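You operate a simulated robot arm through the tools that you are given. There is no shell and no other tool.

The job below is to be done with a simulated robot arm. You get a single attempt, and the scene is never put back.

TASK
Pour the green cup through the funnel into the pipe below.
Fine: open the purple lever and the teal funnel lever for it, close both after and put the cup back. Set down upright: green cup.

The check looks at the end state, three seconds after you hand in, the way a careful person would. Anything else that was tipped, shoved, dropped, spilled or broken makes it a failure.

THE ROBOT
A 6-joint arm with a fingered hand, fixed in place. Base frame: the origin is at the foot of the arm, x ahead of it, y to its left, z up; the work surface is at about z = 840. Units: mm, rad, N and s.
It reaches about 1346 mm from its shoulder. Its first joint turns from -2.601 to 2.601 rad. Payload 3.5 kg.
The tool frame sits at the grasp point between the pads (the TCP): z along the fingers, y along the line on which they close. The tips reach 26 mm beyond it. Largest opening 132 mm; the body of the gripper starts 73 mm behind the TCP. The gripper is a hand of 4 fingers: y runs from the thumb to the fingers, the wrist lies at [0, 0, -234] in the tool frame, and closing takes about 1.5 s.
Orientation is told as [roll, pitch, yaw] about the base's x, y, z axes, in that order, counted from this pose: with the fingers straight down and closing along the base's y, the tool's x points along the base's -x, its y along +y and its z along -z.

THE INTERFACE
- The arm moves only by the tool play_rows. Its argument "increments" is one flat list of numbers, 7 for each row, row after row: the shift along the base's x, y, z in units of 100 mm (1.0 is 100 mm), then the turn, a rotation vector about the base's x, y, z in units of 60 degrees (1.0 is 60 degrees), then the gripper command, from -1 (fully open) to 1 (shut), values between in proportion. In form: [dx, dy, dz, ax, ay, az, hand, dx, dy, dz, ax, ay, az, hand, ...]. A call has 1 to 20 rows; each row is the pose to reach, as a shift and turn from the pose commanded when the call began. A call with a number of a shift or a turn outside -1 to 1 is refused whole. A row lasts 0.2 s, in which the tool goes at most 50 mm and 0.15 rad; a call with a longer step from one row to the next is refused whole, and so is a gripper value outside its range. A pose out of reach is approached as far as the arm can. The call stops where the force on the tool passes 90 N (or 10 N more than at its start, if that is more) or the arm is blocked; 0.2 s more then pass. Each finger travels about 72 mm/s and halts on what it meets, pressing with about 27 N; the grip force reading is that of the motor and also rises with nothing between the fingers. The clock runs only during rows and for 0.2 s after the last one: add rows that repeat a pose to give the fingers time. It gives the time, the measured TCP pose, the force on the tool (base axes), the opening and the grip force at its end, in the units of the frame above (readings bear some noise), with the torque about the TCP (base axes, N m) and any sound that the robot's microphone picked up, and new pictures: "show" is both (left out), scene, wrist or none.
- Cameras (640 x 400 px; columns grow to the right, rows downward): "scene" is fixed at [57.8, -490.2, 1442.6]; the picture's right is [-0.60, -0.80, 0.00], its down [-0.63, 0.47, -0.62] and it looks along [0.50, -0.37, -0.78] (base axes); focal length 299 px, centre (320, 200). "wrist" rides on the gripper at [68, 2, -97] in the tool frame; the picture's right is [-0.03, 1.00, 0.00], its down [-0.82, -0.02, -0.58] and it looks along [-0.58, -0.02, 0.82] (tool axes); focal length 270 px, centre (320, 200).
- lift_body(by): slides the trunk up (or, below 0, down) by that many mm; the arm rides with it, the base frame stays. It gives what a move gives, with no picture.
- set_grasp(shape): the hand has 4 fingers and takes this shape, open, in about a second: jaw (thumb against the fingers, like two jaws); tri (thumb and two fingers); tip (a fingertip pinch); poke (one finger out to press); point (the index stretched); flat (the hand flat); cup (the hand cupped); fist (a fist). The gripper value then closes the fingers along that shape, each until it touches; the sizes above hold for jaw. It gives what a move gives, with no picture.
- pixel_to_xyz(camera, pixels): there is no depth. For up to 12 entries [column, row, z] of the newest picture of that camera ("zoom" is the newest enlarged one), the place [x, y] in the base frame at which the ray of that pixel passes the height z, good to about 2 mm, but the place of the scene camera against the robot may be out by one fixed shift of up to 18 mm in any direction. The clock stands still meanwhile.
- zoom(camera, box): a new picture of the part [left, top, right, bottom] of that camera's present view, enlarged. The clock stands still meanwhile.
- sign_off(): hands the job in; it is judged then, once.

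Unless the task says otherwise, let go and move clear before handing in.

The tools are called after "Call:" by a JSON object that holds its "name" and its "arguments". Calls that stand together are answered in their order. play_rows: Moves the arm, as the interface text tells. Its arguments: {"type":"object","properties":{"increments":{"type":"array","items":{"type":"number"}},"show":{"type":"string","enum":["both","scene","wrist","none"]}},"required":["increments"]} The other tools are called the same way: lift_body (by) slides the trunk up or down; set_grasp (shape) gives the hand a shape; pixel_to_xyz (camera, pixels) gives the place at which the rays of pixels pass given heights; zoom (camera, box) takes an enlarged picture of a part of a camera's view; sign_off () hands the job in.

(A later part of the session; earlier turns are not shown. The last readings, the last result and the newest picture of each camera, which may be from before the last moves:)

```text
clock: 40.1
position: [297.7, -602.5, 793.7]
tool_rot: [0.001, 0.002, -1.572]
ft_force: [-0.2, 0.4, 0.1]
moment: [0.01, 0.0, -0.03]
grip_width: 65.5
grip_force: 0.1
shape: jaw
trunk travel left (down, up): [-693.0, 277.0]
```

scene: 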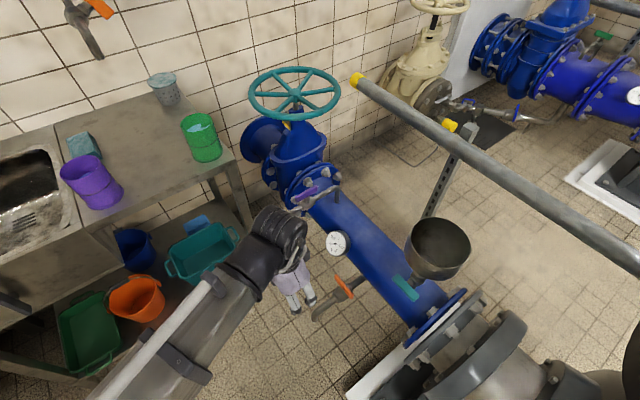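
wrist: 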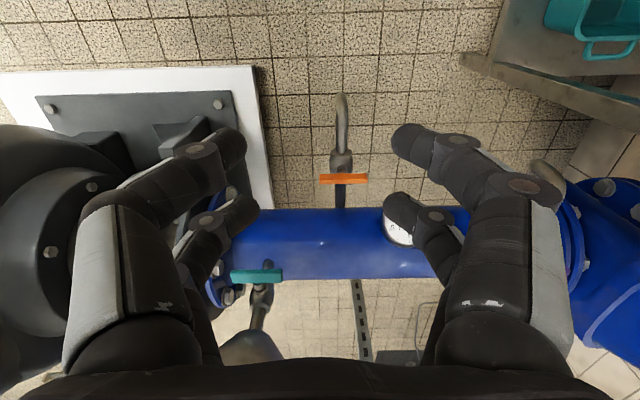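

The teal lever now appears at (232,276)–(282,275). I'll use this second viewpoint to fix its height and look at the valve close up.

Call:
{"name": "pixel_to_xyz", "arguments": {"camera": "wrist", "pixels": [[257, 275, 585], [257, 275, 570], [257, 275, 600], [232, 277, 585], [282, 274, 585], [264, 297, 585], [344, 179, 450], [344, 179, 480], [344, 98, 420]]}}

Call:
{"name": "zoom", "arguments": {"camera": "wrist", "box": [200, 200, 400, 370]}}

Call:
{"name": "zoom", "arguments": {"camera": "scene", "box": [380, 240, 460, 320]}}

```text
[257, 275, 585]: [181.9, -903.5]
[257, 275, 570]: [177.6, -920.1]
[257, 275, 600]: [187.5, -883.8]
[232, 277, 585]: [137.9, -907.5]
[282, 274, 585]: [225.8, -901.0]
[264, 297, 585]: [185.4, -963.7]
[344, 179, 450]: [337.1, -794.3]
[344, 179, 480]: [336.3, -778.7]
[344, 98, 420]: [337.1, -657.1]
```

```text
2.35 times, centred on (300, 285) of wrist
```

zoom: 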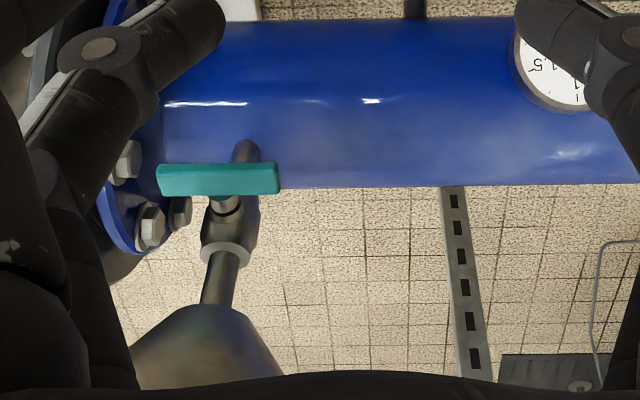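

```text
5.00 times, centred on (420, 280) of scene
```

zoom: 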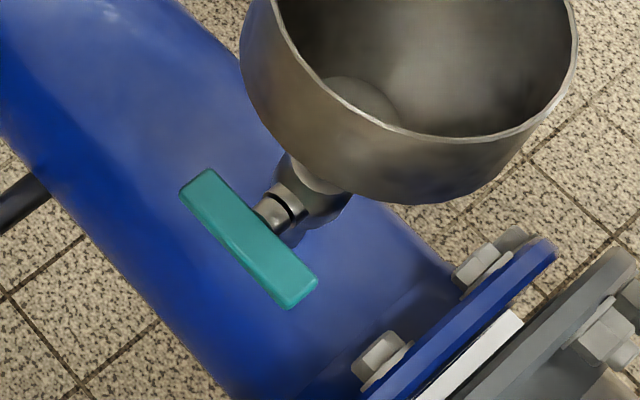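

Combining the views, the teal lever's center is about (181,-918,573), with its stem pointing toward me along +y. I'll tilt the hand to horizontal in steps, keeping the wrist height fixed.

Call:
{"name": "play_rows", "arguments": {"increments": [0, -0.305, 0.02, -0.125, 0, 0, 0, 0, -0.606, 0.08, -0.25, 0, 0, 0, 0, -0.895, 0.178, -0.375, 0, 0, 0], "show": "none"}}

Call:
{"name": "play_rows", "arguments": {"increments": [0, -0.275, 0.136, -0.125, 0, 0, 0, 0, -0.53, 0.306, -0.25, 0, 0, 0, 0, -0.76, 0.507, -0.375, 0, 0, 0]}}

```text
clock: 40.9
position: [299.4, -691.2, 811.6]
tool_rot: [0.0, -0.39, -1.572]
ft_force: [0.2, -0.2, -0.3]
moment: [0.01, -0.02, -0.02]
grip_width: 65.5
grip_force: 0.0
shape: jaw
trunk travel left (down, up): [-693.0, 277.0]
```

```text
clock: 41.7
position: [298.3, -767.4, 861.8]
tool_rot: [0.002, -0.783, -1.574]
ft_force: [0.3, 0.7, 0.5]
moment: [0.0, 0.01, 0.03]
grip_width: 65.3
grip_force: 0.1
shape: jaw
trunk travel left (down, up): [-693.0, 277.0]
```

scene: 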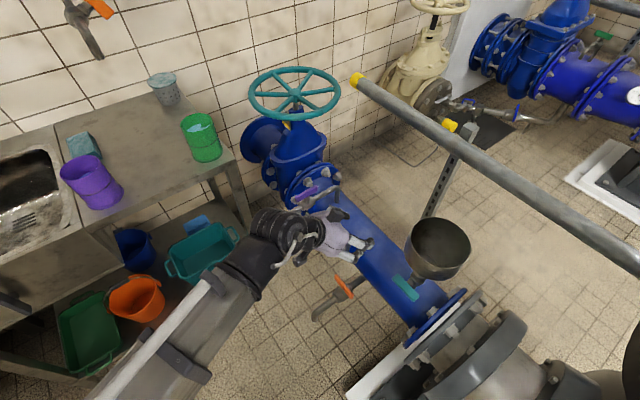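
wrist: 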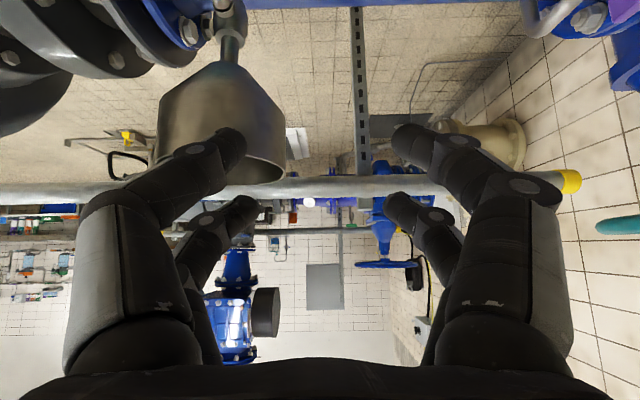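

The tilt works, and the funnel is visible upside down at (220,130). I'll finish tilting to horizontal.

Call:
{"name": "play_rows", "arguments": {"increments": [0, -0.201, 0.23, -0.125, 0, 0, 0, 0, -0.371, 0.485, -0.25, 0, 0, 0, 0, -0.507, 0.76, -0.375, 0, 0, 0], "show": "none"}}

Call:
{"name": "play_rows", "arguments": {"increments": [0, -0.098, 0.289, -0.125, 0, 0, 0, 0, -0.158, 0.59, -0.25, 0, 0, 0, 0, -0.178, 0.895, -0.375, 0, 0, 0], "show": "none"}}

Call:
{"name": "play_rows", "arguments": {"increments": [0, 0, 0, 0, -0.14, 0, 0, 0, 0, 0, 0, -0.28, 0, 0, 0, 0, 0, 0, -0.42, 0, 0, 0, 0, 0, 0, -0.56, 0, 0, 0, 0, 0, 0, -0.7, 0, 0, 0, 0, 0, 0, -0.84, 0, 0, 0, 0, 0, 0, -0.98, 0, 0]}}

```text
clock: 42.5
position: [299.6, -818.0, 938.6]
tool_rot: [0.004, -1.179, -1.576]
ft_force: [-1.1, 0.1, 1.0]
moment: [-0.02, -0.01, 0.02]
grip_width: 65.6
grip_force: 0.0
shape: jaw
trunk travel left (down, up): [-693.0, 277.0]
```

```text
clock: 43.3
position: [299.4, -835.8, 1027.7]
tool_rot: [0.933, -1.57, -2.506]
ft_force: [-0.6, -0.6, 0.1]
moment: [-0.01, -0.03, 0.01]
grip_width: 65.7
grip_force: 0.1
shape: jaw
trunk travel left (down, up): [-693.0, 277.0]
```

```text
clock: 44.9
position: [299.1, -834.5, 1026.8]
tool_rot: [1.57, -0.541, -3.139]
ft_force: [0.4, 0.1, 0.4]
moment: [-0.06, -0.03, 0.0]
grip_width: 65.6
grip_force: 0.0
shape: jaw
trunk travel left (down, up): [-693.0, 277.0]
```

scene: 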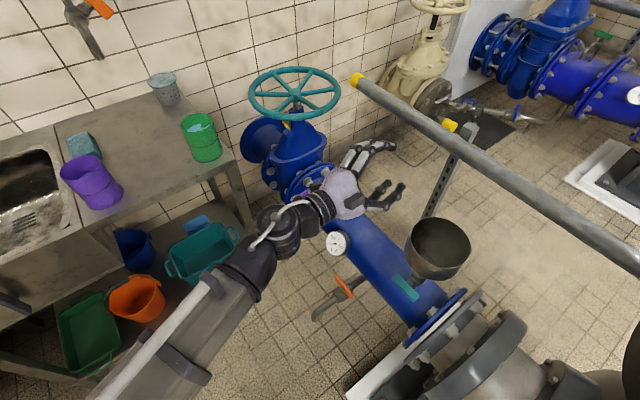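
wrist: 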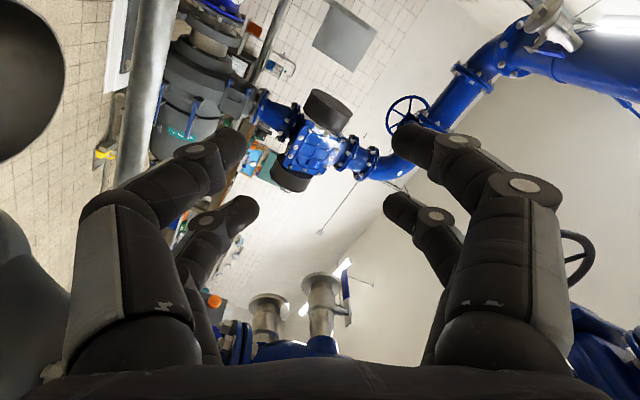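

The hand is horizontal pointing at -y, about 31° short of the roll I want. I'll finish the roll while sliding toward x≈181 and backing off in y for the descent.

Call:
{"name": "play_rows", "arguments": {"increments": [-0.25, 0.15, 0, 0, -0.13, 0, 0, -0.5, 0.3, 0, 0, -0.26, 0, 0, -0.75, 0.45, 0, 0, -0.39, 0, 0, -1, 0.6, 0, 0, -0.517, 0, 0]}}

```text
clock: 45.9
position: [198.3, -773.8, 1026.8]
tool_rot: [1.57, 0.0, -3.139]
ft_force: [0.5, -0.4, 1.0]
moment: [-0.04, 0.03, 0.0]
grip_width: 65.4
grip_force: 0.1
shape: jaw
trunk travel left (down, up): [-693.0, 277.0]
```

scene: 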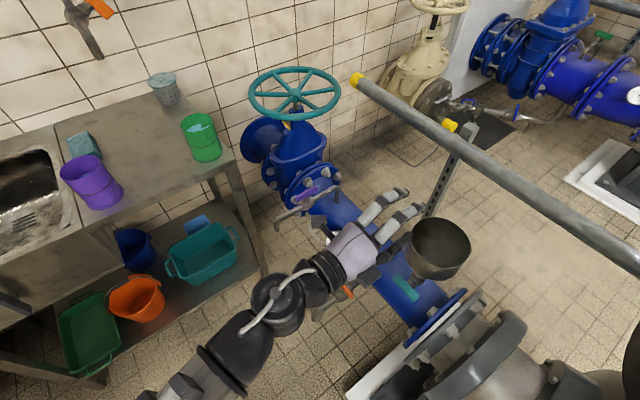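
wrist: 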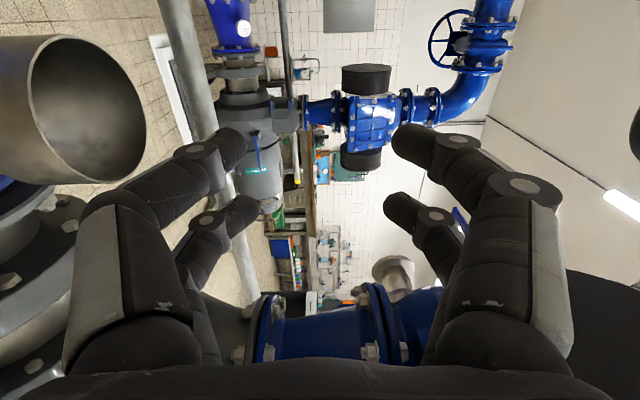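

The roll is right (tool_rot [1.57, 0, -3.14]), with the fingers stacked vertically and the funnel off to the left of the wrist view. I'll lower the trunk to near the lever's height while still well back from it.

Call:
{"name": "lift_body", "arguments": {"by": -400}}

Call:
{"name": "play_rows", "arguments": {"increments": [-0.17, 0, 0, 0, 0, 0, 0]}}

```text
clock: 49.7
position: [198.5, -773.3, 627.4]
tool_rot: [1.569, -0.001, -3.138]
ft_force: [-0.1, 0.5, 0.4]
moment: [0.02, -0.03, 0.01]
grip_width: 65.5
grip_force: 0.0
shape: jaw
trunk travel left (down, up): [-293.0, 677.0]
```

```text
clock: 50.1
position: [182.7, -773.9, 627.4]
tool_rot: [1.571, -0.002, -3.139]
ft_force: [0.6, -0.1, -0.5]
moment: [0.0, -0.03, 0.0]
grip_width: 65.4
grip_force: 0.0
shape: jaw
trunk travel left (down, up): [-293.0, 677.0]
```

scene: 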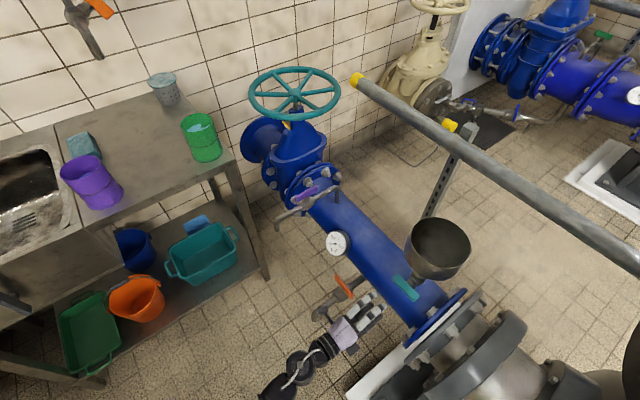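
wrist: 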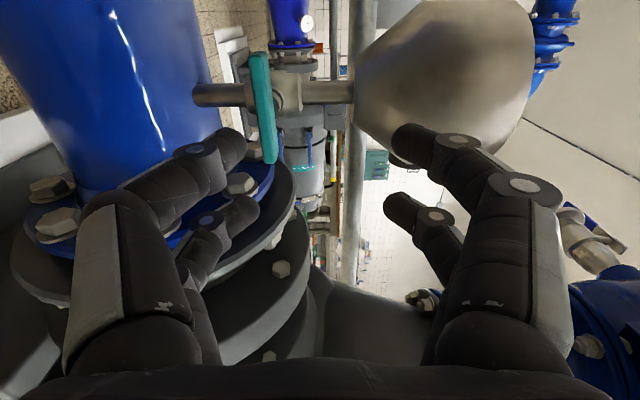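

This is a clear view: the teal lever is at (263,106), with the funnel to its right (upward in the room). I'll zoom in to see the lever's thickness and clearances.

Call:
{"name": "zoom", "arguments": {"camera": "wrist", "box": [180, 30, 380, 180]}}

Call:
{"name": "pixel_to_xyz", "arguments": {"camera": "wrist", "pixels": [[262, 55, 573], [270, 160, 573], [276, 160, 580], [255, 55, 573], [254, 55, 568], [266, 106, 573], [266, 106, 578]]}}

```text
2.67 times, centred on (280, 105) of wrist
```

zoom: 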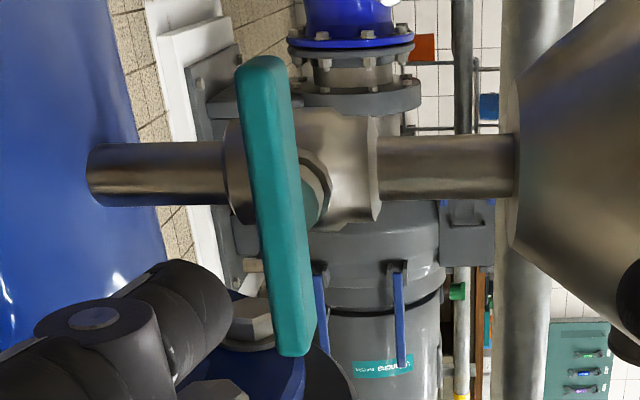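

```text
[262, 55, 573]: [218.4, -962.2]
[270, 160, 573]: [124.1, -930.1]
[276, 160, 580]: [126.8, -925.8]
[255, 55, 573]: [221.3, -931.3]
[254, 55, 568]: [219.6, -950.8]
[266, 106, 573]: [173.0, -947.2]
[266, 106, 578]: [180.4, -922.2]
```

The lever center works out to z≈576, y≈-915, and there's room around the neck and pipe. I'll lower to that height and approach partway for another check.

Call:
{"name": "lift_body", "arguments": {"by": -51}}

Call:
{"name": "play_rows", "arguments": {"increments": [0, -0.25, 0, 0, 0, 0, 0, 0, -0.5, 0, 0, 0, 0, 0, 0, -0.75, 0, 0, 0, 0, 0]}}

```text
clock: 51.0
position: [181.5, -773.1, 576.7]
tool_rot: [1.568, -0.001, -3.138]
ft_force: [0.4, 0.1, -0.2]
moment: [0.01, -0.03, 0.0]
grip_width: 65.3
grip_force: 0.1
shape: jaw
trunk travel left (down, up): [-242.0, 728.0]
```

```text
clock: 51.9
position: [179.4, -848.6, 576.3]
tool_rot: [1.569, 0.0, -3.138]
ft_force: [-0.4, -0.9, 0.5]
moment: [0.03, -0.03, -0.01]
grip_width: 65.4
grip_force: 0.1
shape: jaw
trunk travel left (down, up): [-242.0, 728.0]
```

scene: 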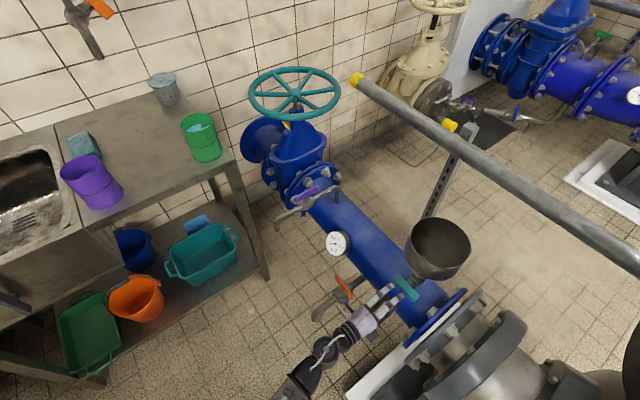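
wrist: 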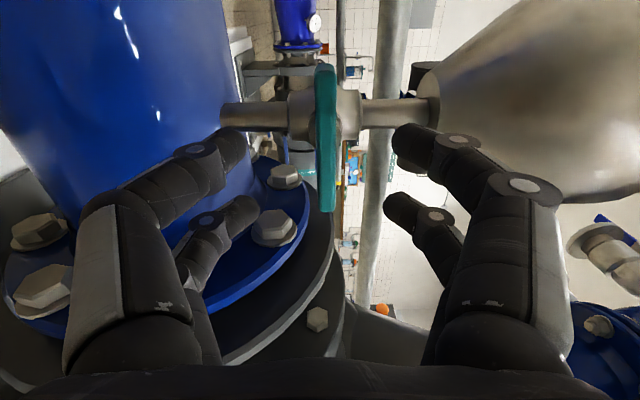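

The lever is centred near column 325, rows 65–212, so its face is about 48 mm ahead and 3 mm above my axis. I'll raise 3 mm, move in 40 mm and close.

Call:
{"name": "lift_body", "arguments": {"by": 3}}

Call:
{"name": "play_rows", "arguments": {"increments": [0.015, -0.1, 0, 0, 0, 0, 0, 0.015, -0.2, 0, 0, 0, 0, 0, 0.015, -0.3, 0, 0, 0, 0, 0, 0.015, -0.4, 0, 0, 0, 0, 0], "show": "wrist"}}

```text
clock: 52.4
position: [180.2, -848.6, 579.1]
tool_rot: [1.569, -0.002, -3.137]
ft_force: [0.5, -0.1, 0.8]
moment: [0.02, 0.03, 0.0]
grip_width: 65.6
grip_force: 0.0
shape: jaw
trunk travel left (down, up): [-245.0, 725.0]
```

```text
clock: 53.4
position: [183.1, -889.0, 579.5]
tool_rot: [1.57, -0.002, -3.139]
ft_force: [0.5, -0.1, -0.1]
moment: [0.0, -0.03, 0.03]
grip_width: 65.5
grip_force: 0.1
shape: jaw
trunk travel left (down, up): [-245.0, 725.0]
```

wrist: 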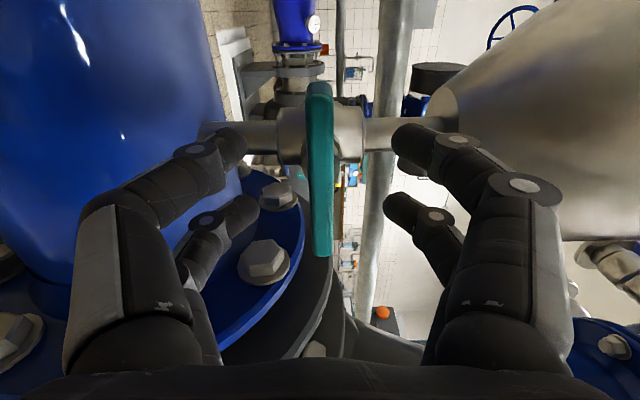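

The lever fills rows 83–255 at column 320, the same picture as the purple grasp. I'll close on it.

Call:
{"name": "play_rows", "arguments": {"increments": [0, 0, 0, 0, 0, 0, 0.3, 0, 0, 0, 0, 0, 0, 0.6, 0, 0, 0, 0, 0, 0, 1, 0, 0, 0, 0, 0, 0, 1, 0, 0, 0, 0, 0, 0, 1, 0, 0, 0, 0, 0, 0, 1], "show": "wrist"}}

Call:
{"name": "play_rows", "arguments": {"increments": [0, 0, 0, 0, 0.05, 0, 1, 0, 0, 0, 0, 0.1, 0, 1, 0, 0, 0, 0, 0.15, 0, 1, 0, 0, 0, 0, 0.15, 0, 1], "show": "wrist"}}

```text
clock: 54.8
position: [182.3, -887.8, 580.3]
tool_rot: [1.571, -0.002, -3.139]
ft_force: [1.3, -7.4, 0.6]
moment: [-0.04, 0.01, 0.02]
grip_width: 6.2
grip_force: 27.1
shape: jaw
trunk travel left (down, up): [-245.0, 725.0]
```

wrist: 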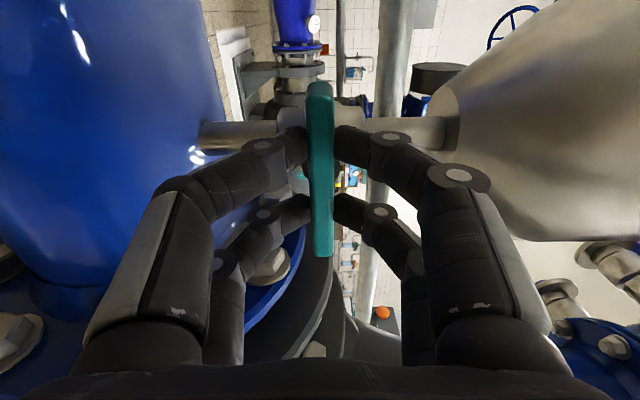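

```text
clock: 55.8
position: [182.7, -890.0, 578.5]
tool_rot: [1.569, -0.16, -3.139]
ft_force: [0.9, -4.0, -3.2]
moment: [0.04, -0.09, 0.04]
grip_width: 6.0
grip_force: 26.9
shape: jaw
trunk travel left (down, up): [-245.0, 725.0]
```

wrist: 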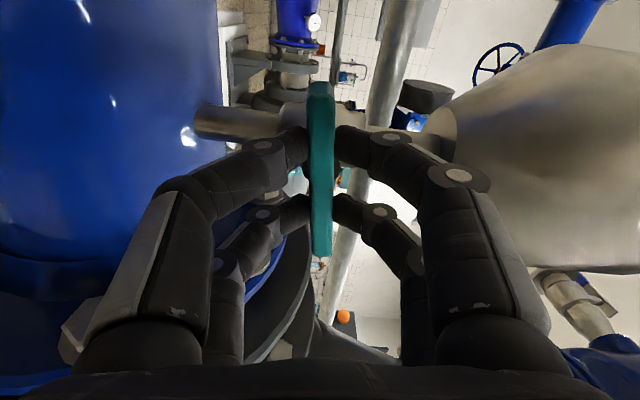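

The lever followed smoothly (torque only -0.09 N m), so it opens in this sense about +y. I'll continue turning toward 90°.

Call:
{"name": "play_rows", "arguments": {"increments": [0, 0, 0, 0, 0.1, 0, 1, 0, 0, 0, 0, 0.2, 0, 1, 0, 0, 0, 0, 0.3, 0, 1, 0, 0, 0, 0, 0.4, 0, 1, 0, 0, 0, 0, 0.5, 0, 1, 0, 0, 0, 0, 0.6, 0, 1, 0, 0, 0, 0, 0.675, 0, 1, 0, 0, 0, 0, 0.675, 0, 1], "show": "wrist"}}

```text
clock: 57.6
position: [182.6, -888.9, 578.7]
tool_rot: [1.566, -0.866, -3.137]
ft_force: [-8.0, 2.2, -12.3]
moment: [0.28, -0.12, -0.12]
grip_width: 5.9
grip_force: 27.3
shape: jaw
trunk travel left (down, up): [-245.0, 725.0]
```

wrist: 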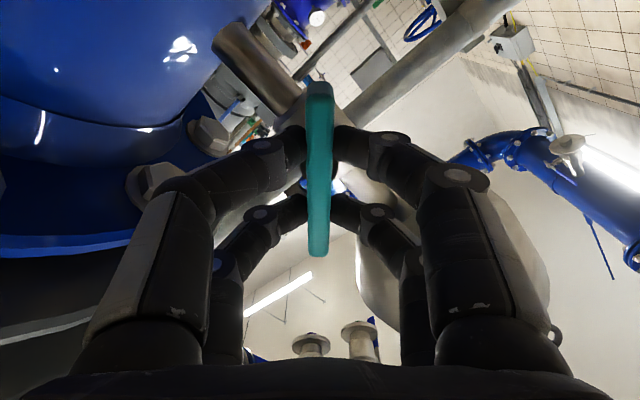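

The lever is following (yaw-equivalent 0.87 rad) with about 12 N of side load from slight off-centre gripping. I'll drop the trunk 1 mm to relax that and then finish the turn.

Call:
{"name": "lift_body", "arguments": {"by": -1}}

Call:
{"name": "play_rows", "arguments": {"increments": [-0.01, 0, 0, 0, 0.1, 0, 1, -0.01, 0, 0, 0, 0.2, 0, 1, -0.01, 0, 0, 0, 0.3, 0, 1, -0.01, 0, 0, 0, 0.4, 0, 1, -0.01, 0, 0, 0, 0.5, 0, 1, -0.01, 0, 0, 0, 0.6, 0, 1, -0.01, 0, 0, 0, 0.675, 0, 1, -0.01, 0, 0, 0, 0.675, 0, 1], "show": "both"}}

```text
clock: 58.1
position: [181.6, -889.2, 577.0]
tool_rot: [1.566, -0.864, -3.138]
ft_force: [-8.7, 0.6, -4.9]
moment: [0.16, -0.13, -0.18]
grip_width: 5.9
grip_force: 27.2
shape: jaw
trunk travel left (down, up): [-244.0, 726.0]
```

```text
clock: 59.9
position: [180.9, -889.1, 578.1]
tool_rot: [-0.528, -1.567, -1.044]
ft_force: [-14.4, 3.5, -10.0]
moment: [0.21, -0.18, -0.32]
grip_width: 6.1
grip_force: 27.0
shape: jaw
trunk travel left (down, up): [-244.0, 726.0]
```

scene: 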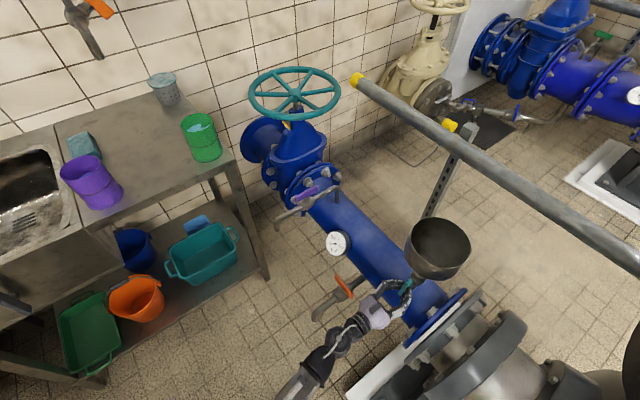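
wrist: 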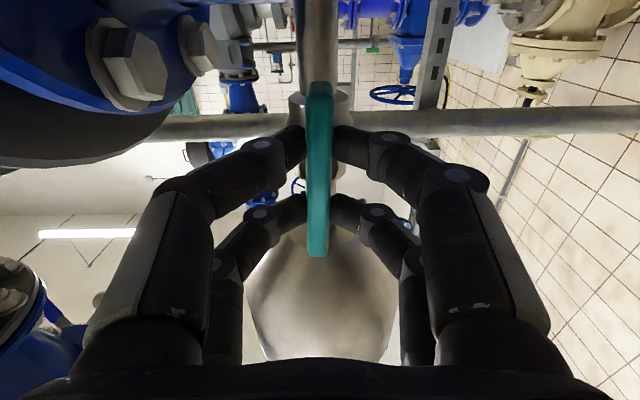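

The teal lever now stands vertical, in line with the funnel's neck ((320,83)–(318,255) in the wrist view). I'll open the fingers and back straight out along +y.

Call:
{"name": "play_rows", "arguments": {"increments": [0, 0, 0, 0, 0, 0, 0.6, 0, 0, 0, 0, 0, 0, 0.2, 0, 0, 0, 0, 0, 0, 0, 0, 0, 0, 0, 0, 0, 0, 0, 0, 0, 0, 0, 0, 0], "show": "none"}}

Call:
{"name": "play_rows", "arguments": {"increments": [0, 0.15, 0, 0, 0, 0, 0, 0, 0.3, 0, 0, 0, 0, 0, 0, 0.6, 0, 0, 0, 0, 0, 0, 1, 0, 0, 0, 0, 0]}}

```text
clock: 61.1
position: [181.7, -889.3, 579.2]
tool_rot: [-0.487, -1.567, -1.082]
ft_force: [0.1, 0.2, 0.1]
moment: [0.04, 0.03, 0.02]
grip_width: 65.5
grip_force: 0.1
shape: jaw
trunk travel left (down, up): [-244.0, 726.0]
```

```text
clock: 62.1
position: [180.9, -789.2, 576.8]
tool_rot: [-0.287, -1.562, -1.283]
ft_force: [-0.2, 0.1, 0.5]
moment: [-0.04, -0.05, 0.0]
grip_width: 65.2
grip_force: 0.1
shape: jaw
trunk travel left (down, up): [-244.0, 726.0]
```

scene: 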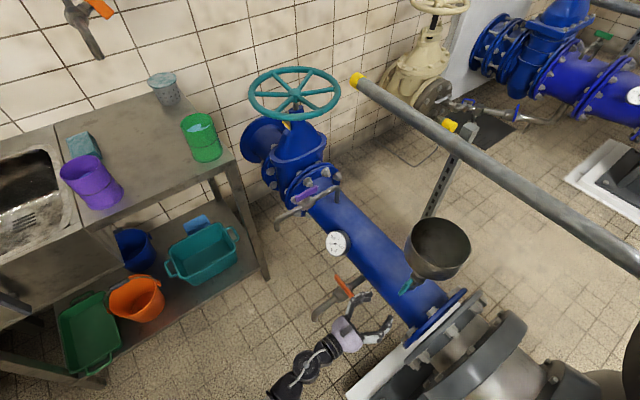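
wrist: 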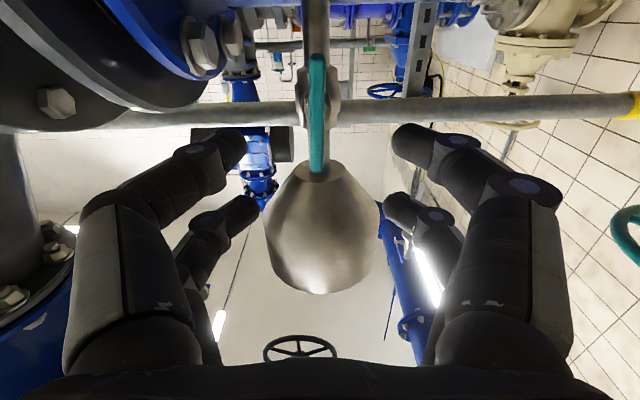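

Both levers are now open. Before fetching the cup I'll back off, raise the trunk to pouring height and test that the wrist can roll far enough (about -130°) for a pour.

Call:
{"name": "play_rows", "arguments": {"increments": [0.1, 0.3, 0, 0, 0, 0, 0, 0.2, 0.6, 0, 0, 0, 0, 0, 0.3, 1, 0, 0, 0, 0, 0], "show": "none"}}

Call:
{"name": "lift_body", "arguments": {"by": 320}}

Call:
{"name": "play_rows", "arguments": {"increments": [0, 0, 0, 0, -0.14, 0, 0, 0, 0, 0, 0, -0.28, 0, 0, 0, 0, 0, 0, -0.42, 0, 0, 0, 0, 0, 0, -0.56, 0, 0, 0, 0, 0, 0, -0.7, 0, 0, 0, 0, 0, 0, -0.84, 0, 0, 0, 0, 0, 0, -0.98, 0, 0], "show": "none"}}

Call:
{"name": "play_rows", "arguments": {"increments": [0, 0, 0, 0, -0.14, 0, 0, 0, 0, 0, 0, -0.28, 0, 0, 0, 0, 0, 0, -0.42, 0, 0, 0, 0, 0, 0, -0.56, 0, 0, 0, 0, 0, 0, -0.7, 0, 0, 0, 0, 0, 0, -0.84, 0, 0, 0, 0, 0, 0, -0.98, 0, 0], "show": "none"}}

Call:
{"name": "play_rows", "arguments": {"increments": [0, 0, 0, 0, -0.14, 0, 0, 0, 0, 0, 0, -0.28, 0, 0, 0, 0, 0, 0, -0.42, 0, 0]}}

```text
clock: 62.9
position: [212.1, -693.4, 578.0]
tool_rot: [-0.6, -1.566, -0.971]
ft_force: [0.3, -0.4, 0.2]
moment: [-0.03, 0.04, 0.02]
grip_width: 65.4
grip_force: 0.1
shape: jaw
out of reach, approached as far as the arm can: row 3
trunk travel left (down, up): [-244.0, 726.0]
```

```text
clock: 66.0
position: [212.1, -694.8, 896.9]
tool_rot: [-0.501, -1.566, -1.07]
ft_force: [0.2, 0.1, -0.7]
moment: [0.02, -0.01, -0.02]
grip_width: 65.4
grip_force: 0.0
shape: jaw
trunk travel left (down, up): [-564.0, 406.0]
```

```text
clock: 67.7
position: [214.3, -694.8, 897.7]
tool_rot: [1.567, -0.543, -3.139]
ft_force: [-0.1, 1.0, -1.5]
moment: [0.01, -0.01, -0.01]
grip_width: 65.4
grip_force: 0.2
shape: jaw
trunk travel left (down, up): [-564.0, 406.0]
```

```text
clock: 69.2
position: [211.7, -693.8, 897.8]
tool_rot: [1.569, 0.484, -3.141]
ft_force: [0.4, -0.1, -1.0]
moment: [0.02, 0.0, 0.01]
grip_width: 65.2
grip_force: 0.0
shape: jaw
trunk travel left (down, up): [-564.0, 406.0]
```

```text
clock: 70.0
position: [212.2, -694.1, 898.1]
tool_rot: [1.572, 0.922, -3.14]
ft_force: [0.7, 0.7, -0.3]
moment: [0.04, -0.01, 0.01]
grip_width: 65.5
grip_force: 0.1
shape: jaw
trunk travel left (down, up): [-564.0, 406.0]
```

scene: 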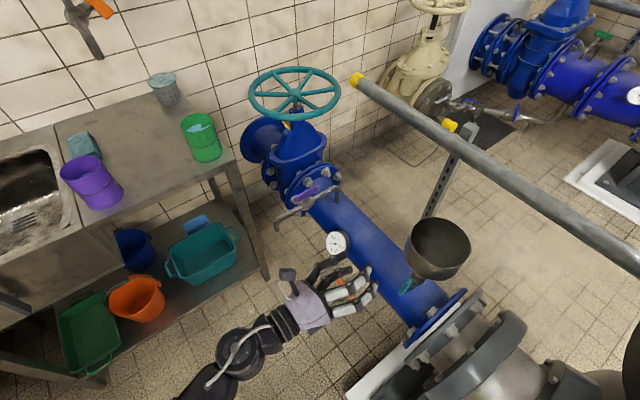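
wrist: 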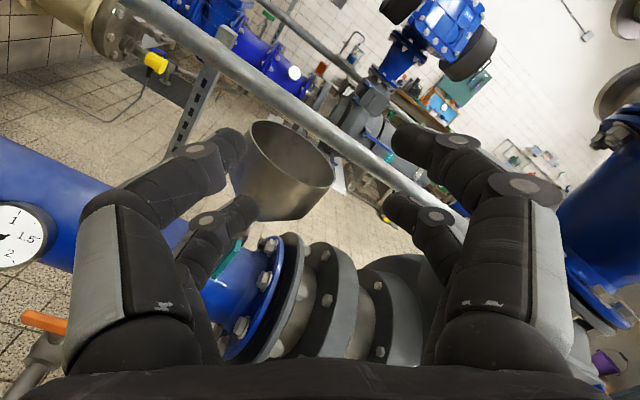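

Roll of about -2.5 rad is reachable. I'll see whether I can go on to a full half-turn (camera on top), which would give a better view for picking and pouring.

Call:
{"name": "play_rows", "arguments": {"increments": [0, 0, 0, 0, -0.14, 0, 0, 0, 0, 0, 0, -0.28, 0, 0, 0, 0, 0, 0, -0.42, 0, 0, 0, 0, 0, 0, -0.56, 0, 0, 0, 0, 0, 0, -0.62, 0, 0]}}

```text
clock: 71.2
position: [207.0, -696.4, 890.8]
tool_rot: [0.338, 1.529, 1.916]
ft_force: [-0.2, 0.8, -0.7]
moment: [-0.02, 0.01, 0.02]
grip_width: 65.6
grip_force: 0.0
shape: jaw
out of reach, approached as far as the arm can: row 4, 5
trunk travel left (down, up): [-564.0, 406.0]
```

scene: 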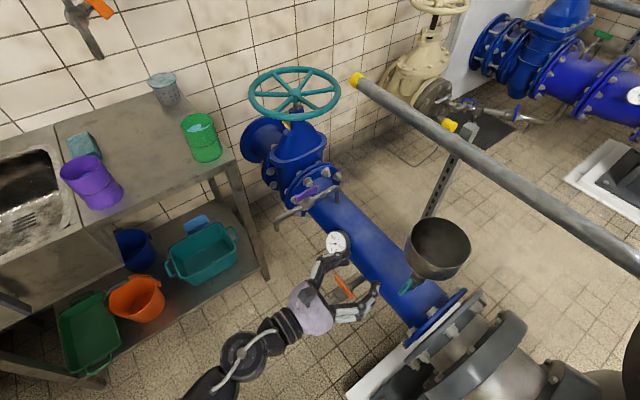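
wrist: 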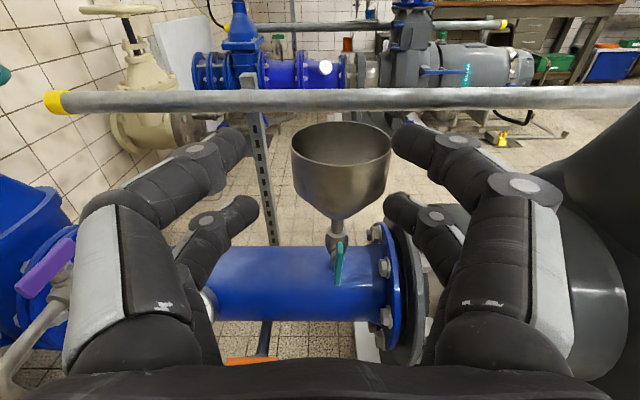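

That gives an upright view with the funnel at (340,175), purple lever at (45,268) and teal lever at (338,262), but the wrist is at its roll limit with about 2° of sag. I'll roll back about 5° and check that the pose recovers.

Call:
{"name": "play_rows", "arguments": {"increments": [0, 0, 0, 0, 0.09, 0, 0, 0, 0, 0, 0, 0.09, 0, 0], "show": "none"}}

```text
clock: 71.8
position: [206.9, -696.3, 895.8]
tool_rot: [1.47, 1.469, 3.043]
ft_force: [-0.1, 0.0, 0.6]
moment: [0.01, -0.01, 0.02]
grip_width: 65.2
grip_force: 0.1
shape: jaw
out of reach, approached as far as the arm can: row 1, 2
trunk travel left (down, up): [-564.0, 406.0]
```

The pose has recovered to within about 0.6° of level. I'll now swing the hand round to point along +x, ending at a pre-grasp point near (640,-628) in front of the cup.

Call:
{"name": "play_rows", "arguments": {"increments": [0.313, -0.066, 0.01, -0.01, 0, 0.083, -0.3, 0.625, -0.131, 0.02, -0.01, 0, 0.167, -0.6, 0.938, -0.197, 0.024, -0.01, 0, 0.25, -0.8], "show": "none"}}

Call:
{"name": "play_rows", "arguments": {"increments": [0.298, -0.014, 0, 0, 0, 0.083, -0.8, 0.597, -0.028, 0, 0, 0, 0.167, -0.8, 0.895, -0.042, 0, 0, 0, 0.25, -0.8], "show": "both"}}

```text
clock: 72.7
position: [299.7, -717.9, 898.6]
tool_rot: [1.539, 1.472, -2.912]
ft_force: [0.1, 0.4, 0.0]
moment: [-0.01, 0.0, 0.0]
grip_width: 118.6
grip_force: 0.1
shape: jaw
trunk travel left (down, up): [-564.0, 406.0]
```

```text
clock: 73.5
position: [389.0, -720.3, 901.9]
tool_rot: [1.682, 1.474, -2.506]
ft_force: [1.0, 0.3, 0.2]
moment: [-0.01, -0.01, -0.02]
grip_width: 118.7
grip_force: 0.0
shape: jaw
out of reach, approached as far as the arm can: row 3
trunk travel left (down, up): [-564.0, 406.0]
```

scene: 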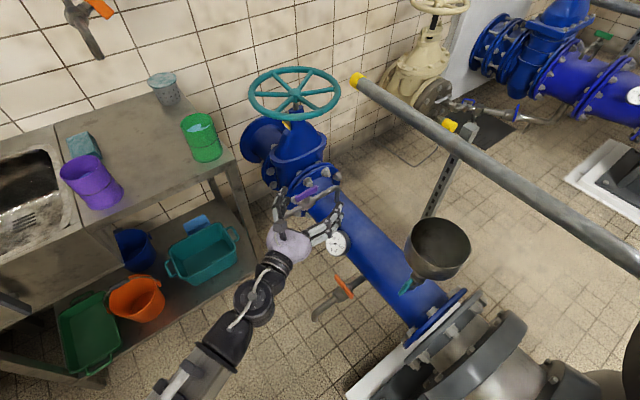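
wrist: 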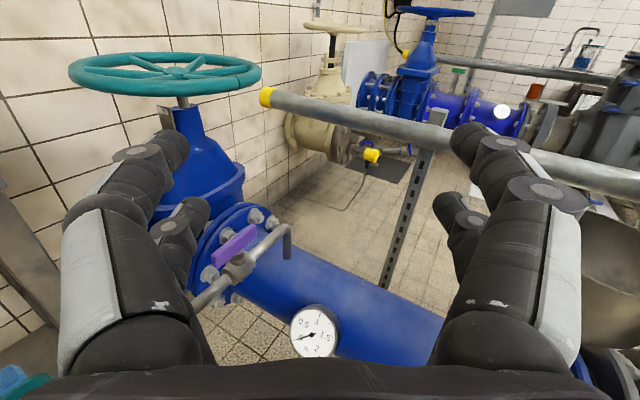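

The hand is turning correctly, with the purple lever and gauge in view. I'll continue the swing to the pre-grasp point with a small level correction.

Call:
{"name": "play_rows", "arguments": {"increments": [0.272, 0.031, -0.01, 0.009, 0.005, 0.083, -0.8, 0.545, 0.063, -0.025, 0.009, 0.005, 0.167, -0.8, 0.817, 0.094, -0.025, 0.009, 0.005, 0.25, -0.8], "show": "none"}}

Call:
{"name": "play_rows", "arguments": {"increments": [0.234, 0.069, 0, 0, 0, 0.083, -0.8, 0.469, 0.139, 0, 0, 0, 0.167, -0.8, 0.703, 0.208, 0, 0, 0, 0.25, -0.8], "show": "none"}}

Call:
{"name": "play_rows", "arguments": {"increments": [0.188, 0.096, 0, 0, 0, 0.083, -0.8, 0.377, 0.192, 0, 0, 0, 0.167, -0.8, 0.565, 0.288, 0, 0, 0, 0.25, -0.8]}}

```text
clock: 74.2
position: [472.7, -710.6, 901.0]
tool_rot: [1.685, 1.47, -2.24]
ft_force: [0.0, 1.1, 0.1]
moment: [0.0, -0.02, 0.01]
grip_width: 118.5
grip_force: 0.1
shape: jaw
trunk travel left (down, up): [-564.0, 406.0]
```

```text
clock: 75.0
position: [543.8, -690.1, 903.0]
tool_rot: [1.733, 1.463, -1.931]
ft_force: [0.7, 0.4, 0.4]
moment: [0.02, 0.03, 0.01]
grip_width: 118.6
grip_force: 0.1
shape: jaw
trunk travel left (down, up): [-564.0, 406.0]
```

```text
clock: 75.8
position: [599.5, -660.6, 903.4]
tool_rot: [1.739, 1.455, -1.664]
ft_force: [-0.7, 0.0, 0.7]
moment: [0.01, 0.03, -0.01]
grip_width: 118.6
grip_force: 0.1
shape: jaw
trunk travel left (down, up): [-564.0, 406.0]
```

scene: 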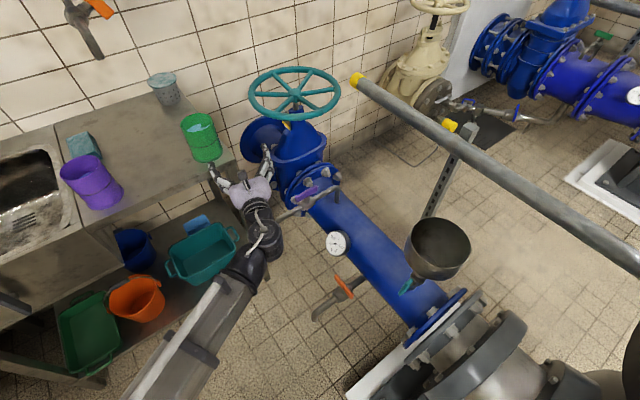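
wrist: 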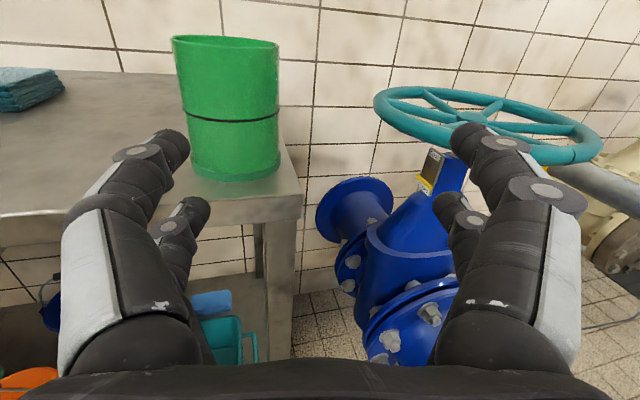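

The wrist view shows the green cup upright on the bench corner, base near (236,170) and rim near (226,45). I'll measure its base and rim from here.

Call:
{"name": "pixel_to_xyz", "arguments": {"camera": "wrist", "pixels": [[191, 163, 840], [281, 157, 840], [238, 181, 840], [236, 165, 840], [190, 120, 895], [279, 113, 895], [172, 40, 960], [277, 46, 960], [300, 192, 840]]}}

Call:
{"name": "zoom", "arguments": {"camera": "wrist", "box": [140, 10, 340, 210]}}

```text
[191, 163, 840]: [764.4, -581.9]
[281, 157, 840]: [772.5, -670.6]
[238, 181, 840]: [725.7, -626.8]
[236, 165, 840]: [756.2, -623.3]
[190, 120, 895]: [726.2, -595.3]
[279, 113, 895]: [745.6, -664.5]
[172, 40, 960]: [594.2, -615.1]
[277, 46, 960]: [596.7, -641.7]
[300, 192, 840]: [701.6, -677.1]
```

```text
2.00 times, centred on (240, 110) of wrist
```

zoom: 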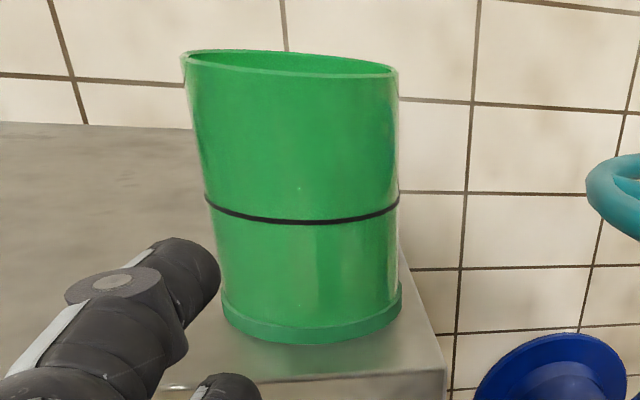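

The cup measures about 84 mm wide and 100 mm tall, centred near (766,-625). I'll finish the yaw to point along +x, level the hand, open fully, and set the height to about 890.

Call:
{"name": "play_rows", "arguments": {"increments": [0.137, 0.119, -0.015, 0.017, 0.002, 0.083, -1, 0.275, 0.237, -0.03, 0.034, 0.004, 0.167, -1, 0.412, 0.356, -0.045, 0.051, 0.006, 0.25, -1, 0.412, 0.356, -0.045, 0.051, 0.006, 0.25, -1], "show": "none"}}

Call:
{"name": "lift_body", "arguments": {"by": -8}}

Call:
{"name": "play_rows", "arguments": {"increments": [0, 0, 0, 0, 0, 0, -1]}}

```text
clock: 76.8
position: [640.2, -624.6, 905.0]
tool_rot: [1.83, 1.452, -1.315]
ft_force: [1.1, 0.2, -0.1]
moment: [-0.01, -0.01, 0.01]
grip_width: 132.0
grip_force: 0.0
shape: jaw
out of reach, approached as far as the arm can: row 1, 2, 3, 4
trunk travel left (down, up): [-564.0, 406.0]
```

```text
clock: 77.4
position: [640.4, -625.6, 897.7]
tool_rot: [1.828, 1.453, -1.318]
ft_force: [-1.3, 0.6, 0.2]
moment: [0.04, -0.01, 0.02]
grip_width: 131.8
grip_force: 0.0
shape: jaw
trunk travel left (down, up): [-556.0, 414.0]
```

```text
clock: 77.8
position: [640.8, -624.7, 898.1]
tool_rot: [1.828, 1.451, -1.319]
ft_force: [-0.2, -0.1, -0.4]
moment: [0.02, 0.02, 0.03]
grip_width: 131.7
grip_force: 0.1
shape: jaw
trunk travel left (down, up): [-556.0, 414.0]
```

scene: 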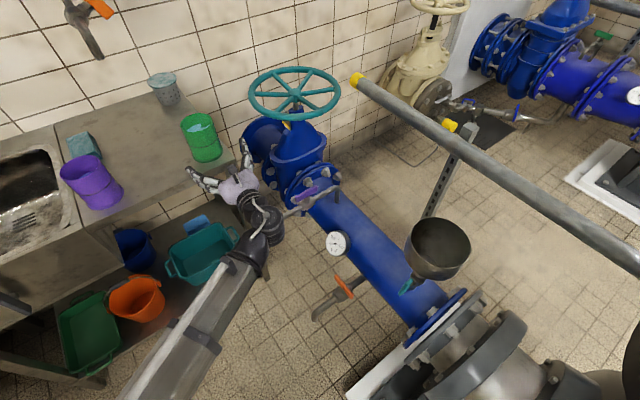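
wrist: 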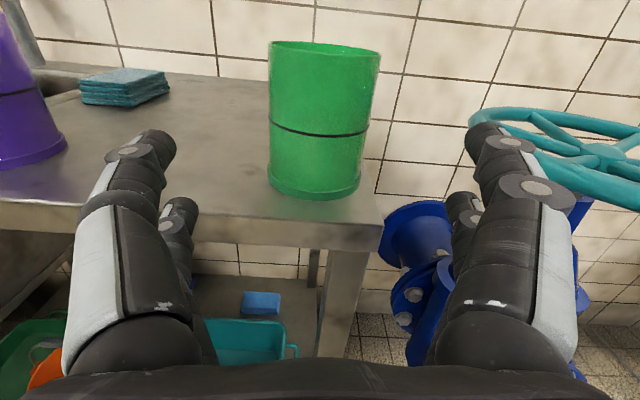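

The cup is well framed at (320,120), but the hand is about 1.7° nose-up and 6.6° rolled, near its roll limit. I'll back off the limit slightly and level the nose.

Call:
{"name": "play_rows", "arguments": {"increments": [0, 0, -0.035, -0.024, 0.015, 0, -1, 0, 0, -0.071, -0.048, 0.029, 0, -1, 0, 0, -0.071, -0.048, 0.029, 0, -1], "show": "wrist"}}

```text
clock: 78.6
position: [640.4, -625.3, 889.7]
tool_rot: [1.563, 1.406, -1.579]
ft_force: [0.1, 0.5, 0.5]
moment: [0.01, -0.05, -0.01]
grip_width: 132.0
grip_force: 0.0
shape: jaw
trunk travel left (down, up): [-556.0, 414.0]
```

wrist: 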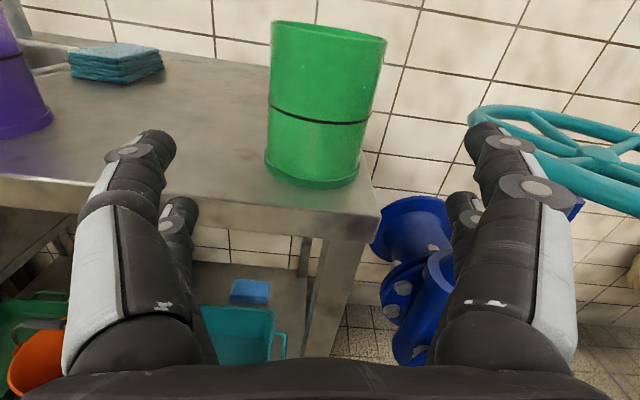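

The hand is now level with a 9° roll and no reach warning. Pointing closer to the arm's radial direction may free up more roll, so I'll swing the approach to about -20° and try to square the roll.

Call:
{"name": "play_rows", "arguments": {"increments": [0.02, 0.14, 0, 0, 0, -0.111, -1, 0.05, 0.29, 0, 0, 0, -0.222, -1, 0.07, 0.43, 0, 0, 0, -0.333, -1, 0.07, 0.43, 0, 0, 0, -0.333, -1], "show": "none"}}

Call:
{"name": "play_rows", "arguments": {"increments": [0, 0, 0, 0.054, -0.02, 0, -1, 0, 0, 0, 0.108, -0.039, 0, -1, 0, 0, 0, 0.108, -0.039, 0, -1], "show": "both"}}

```text
clock: 79.6
position: [647.1, -582.0, 890.3]
tool_rot: [1.568, 1.407, -1.925]
ft_force: [0.3, -1.1, 0.0]
moment: [-0.02, -0.01, 0.01]
grip_width: 132.3
grip_force: 0.1
shape: jaw
trunk travel left (down, up): [-556.0, 414.0]
```

```text
clock: 80.4
position: [648.8, -580.7, 900.8]
tool_rot: [2.092, 1.49, -1.405]
ft_force: [0.4, -0.2, -0.7]
moment: [0.0, -0.01, -0.02]
grip_width: 131.8
grip_force: 0.1
shape: jaw
out of reach, approached as far as the arm can: row 1, 2, 3
trunk travel left (down, up): [-556.0, 414.0]
```

scene: 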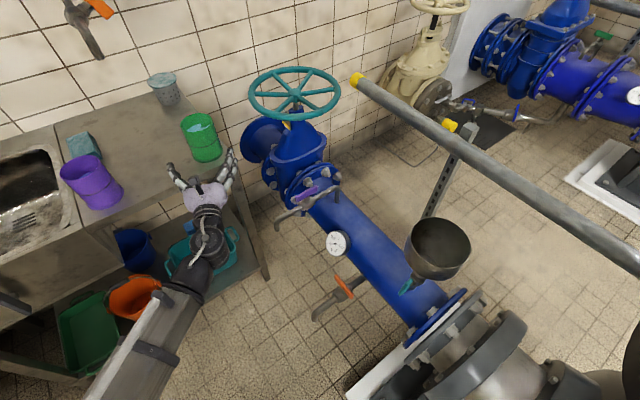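
wrist: 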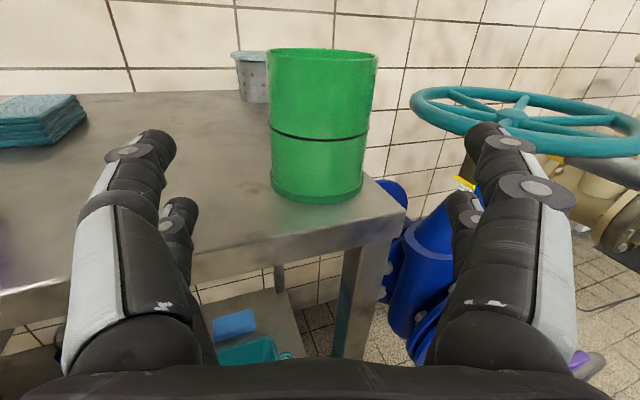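

Squaring the roll tipped the nose up again (z rose to 900.8), so about 7° of roll is the practical limit here. I'll settle at that roll with the hand level.

Call:
{"name": "play_rows", "arguments": {"increments": [0, 0, -0.05, -0.018, 0.027, 0, -1, 0, 0, -0.105, -0.036, 0.054, 0, -1, 0, 0, -0.105, -0.036, 0.054, 0, -1], "show": "wrist"}}

```text
clock: 81.2
position: [649.7, -579.5, 890.7]
tool_rot: [1.591, 1.444, -1.901]
ft_force: [-0.5, 0.0, 0.7]
moment: [-0.01, 0.02, -0.02]
grip_width: 131.9
grip_force: 0.0
shape: jaw
out of reach, approached as far as the arm can: row 2, 3
trunk travel left (down, up): [-556.0, 414.0]
```

wrist: 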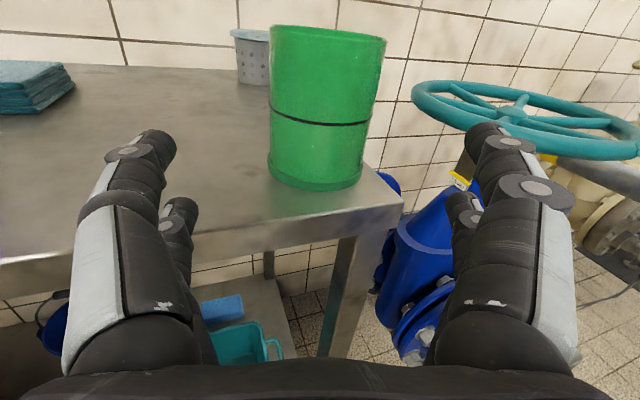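

Now the hand is level at z=890.7, pointing at -20°, with the cup centred at about column 320. I'll verify the cup's base position once more.

Call:
{"name": "pixel_to_xyz", "arguments": {"camera": "wrist", "pixels": [[267, 166, 840], [363, 170, 840], [314, 190, 840], [269, 112, 890], [370, 122, 890], [271, 28, 940], [385, 40, 940], [328, 40, 940], [328, 32, 940]]}}

Call:
{"name": "zoom", "arguments": {"camera": "wrist", "box": [220, 0, 420, 220]}}

```text
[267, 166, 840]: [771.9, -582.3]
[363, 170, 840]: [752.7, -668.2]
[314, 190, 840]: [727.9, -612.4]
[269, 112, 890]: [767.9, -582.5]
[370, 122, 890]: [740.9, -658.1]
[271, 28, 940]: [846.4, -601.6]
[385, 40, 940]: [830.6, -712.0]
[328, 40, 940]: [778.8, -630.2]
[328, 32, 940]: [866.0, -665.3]
```

```text
1.82 times, centred on (320, 110) of wrist
```

zoom: 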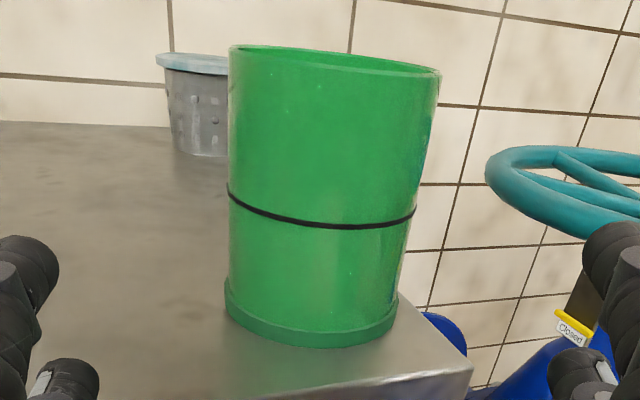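

The cup's centre is close to (767,-627), with the rim at about z≈944. I'll advance along the approach line in two steps with the fingers fully open.

Call:
{"name": "play_rows", "arguments": {"increments": [0.19, -0.075, 0, 0, 0, 0, -1, 0.38, -0.15, 0, 0, 0, 0, -1, 0.57, -0.225, 0, 0, 0, 0, -1, 0.75, -0.3, 0, 0, 0, 0, -1]}}

```text
clock: 82.2
position: [724.1, -610.6, 890.8]
tool_rot: [1.589, 1.442, -1.903]
ft_force: [-0.3, 0.1, 0.6]
moment: [0.04, -0.03, 0.0]
grip_width: 131.9
grip_force: 0.0
shape: jaw
trunk travel left (down, up): [-556.0, 414.0]
```

scene: 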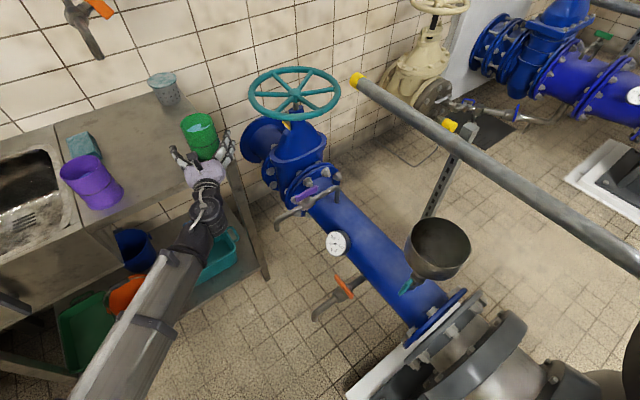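
wrist: 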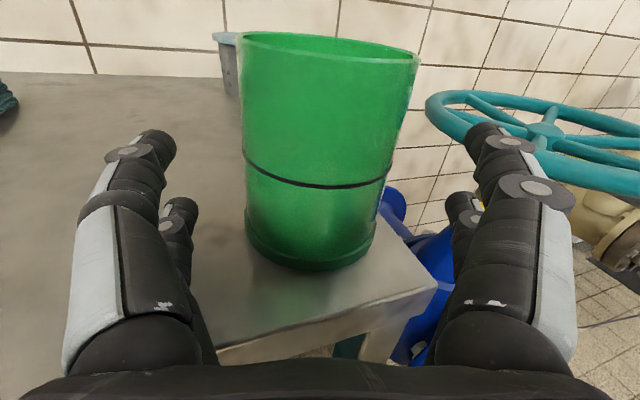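

The cup sits between the fingers, very slightly left of centre (columns 245–385). I'll advance the last 38 mm with a small sideways correction.

Call:
{"name": "play_rows", "arguments": {"increments": [0.13, -0.04, 0, 0, 0, 0, -1, 0.26, -0.08, 0, 0, 0, 0, -1, 0.385, -0.12, 0, 0, 0, 0, -1, 0.385, -0.12, 0, 0, 0, 0, -1], "show": "wrist"}}

```text
clock: 83.2
position: [763.3, -621.7, 891.8]
tool_rot: [1.586, 1.444, -1.91]
ft_force: [-0.1, 0.3, 0.0]
moment: [0.05, -0.02, -0.02]
grip_width: 132.1
grip_force: 0.0
shape: jaw
trunk travel left (down, up): [-556.0, 414.0]
```

wrist: 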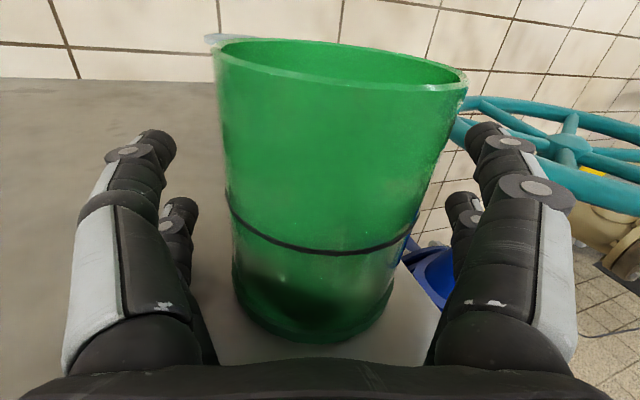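

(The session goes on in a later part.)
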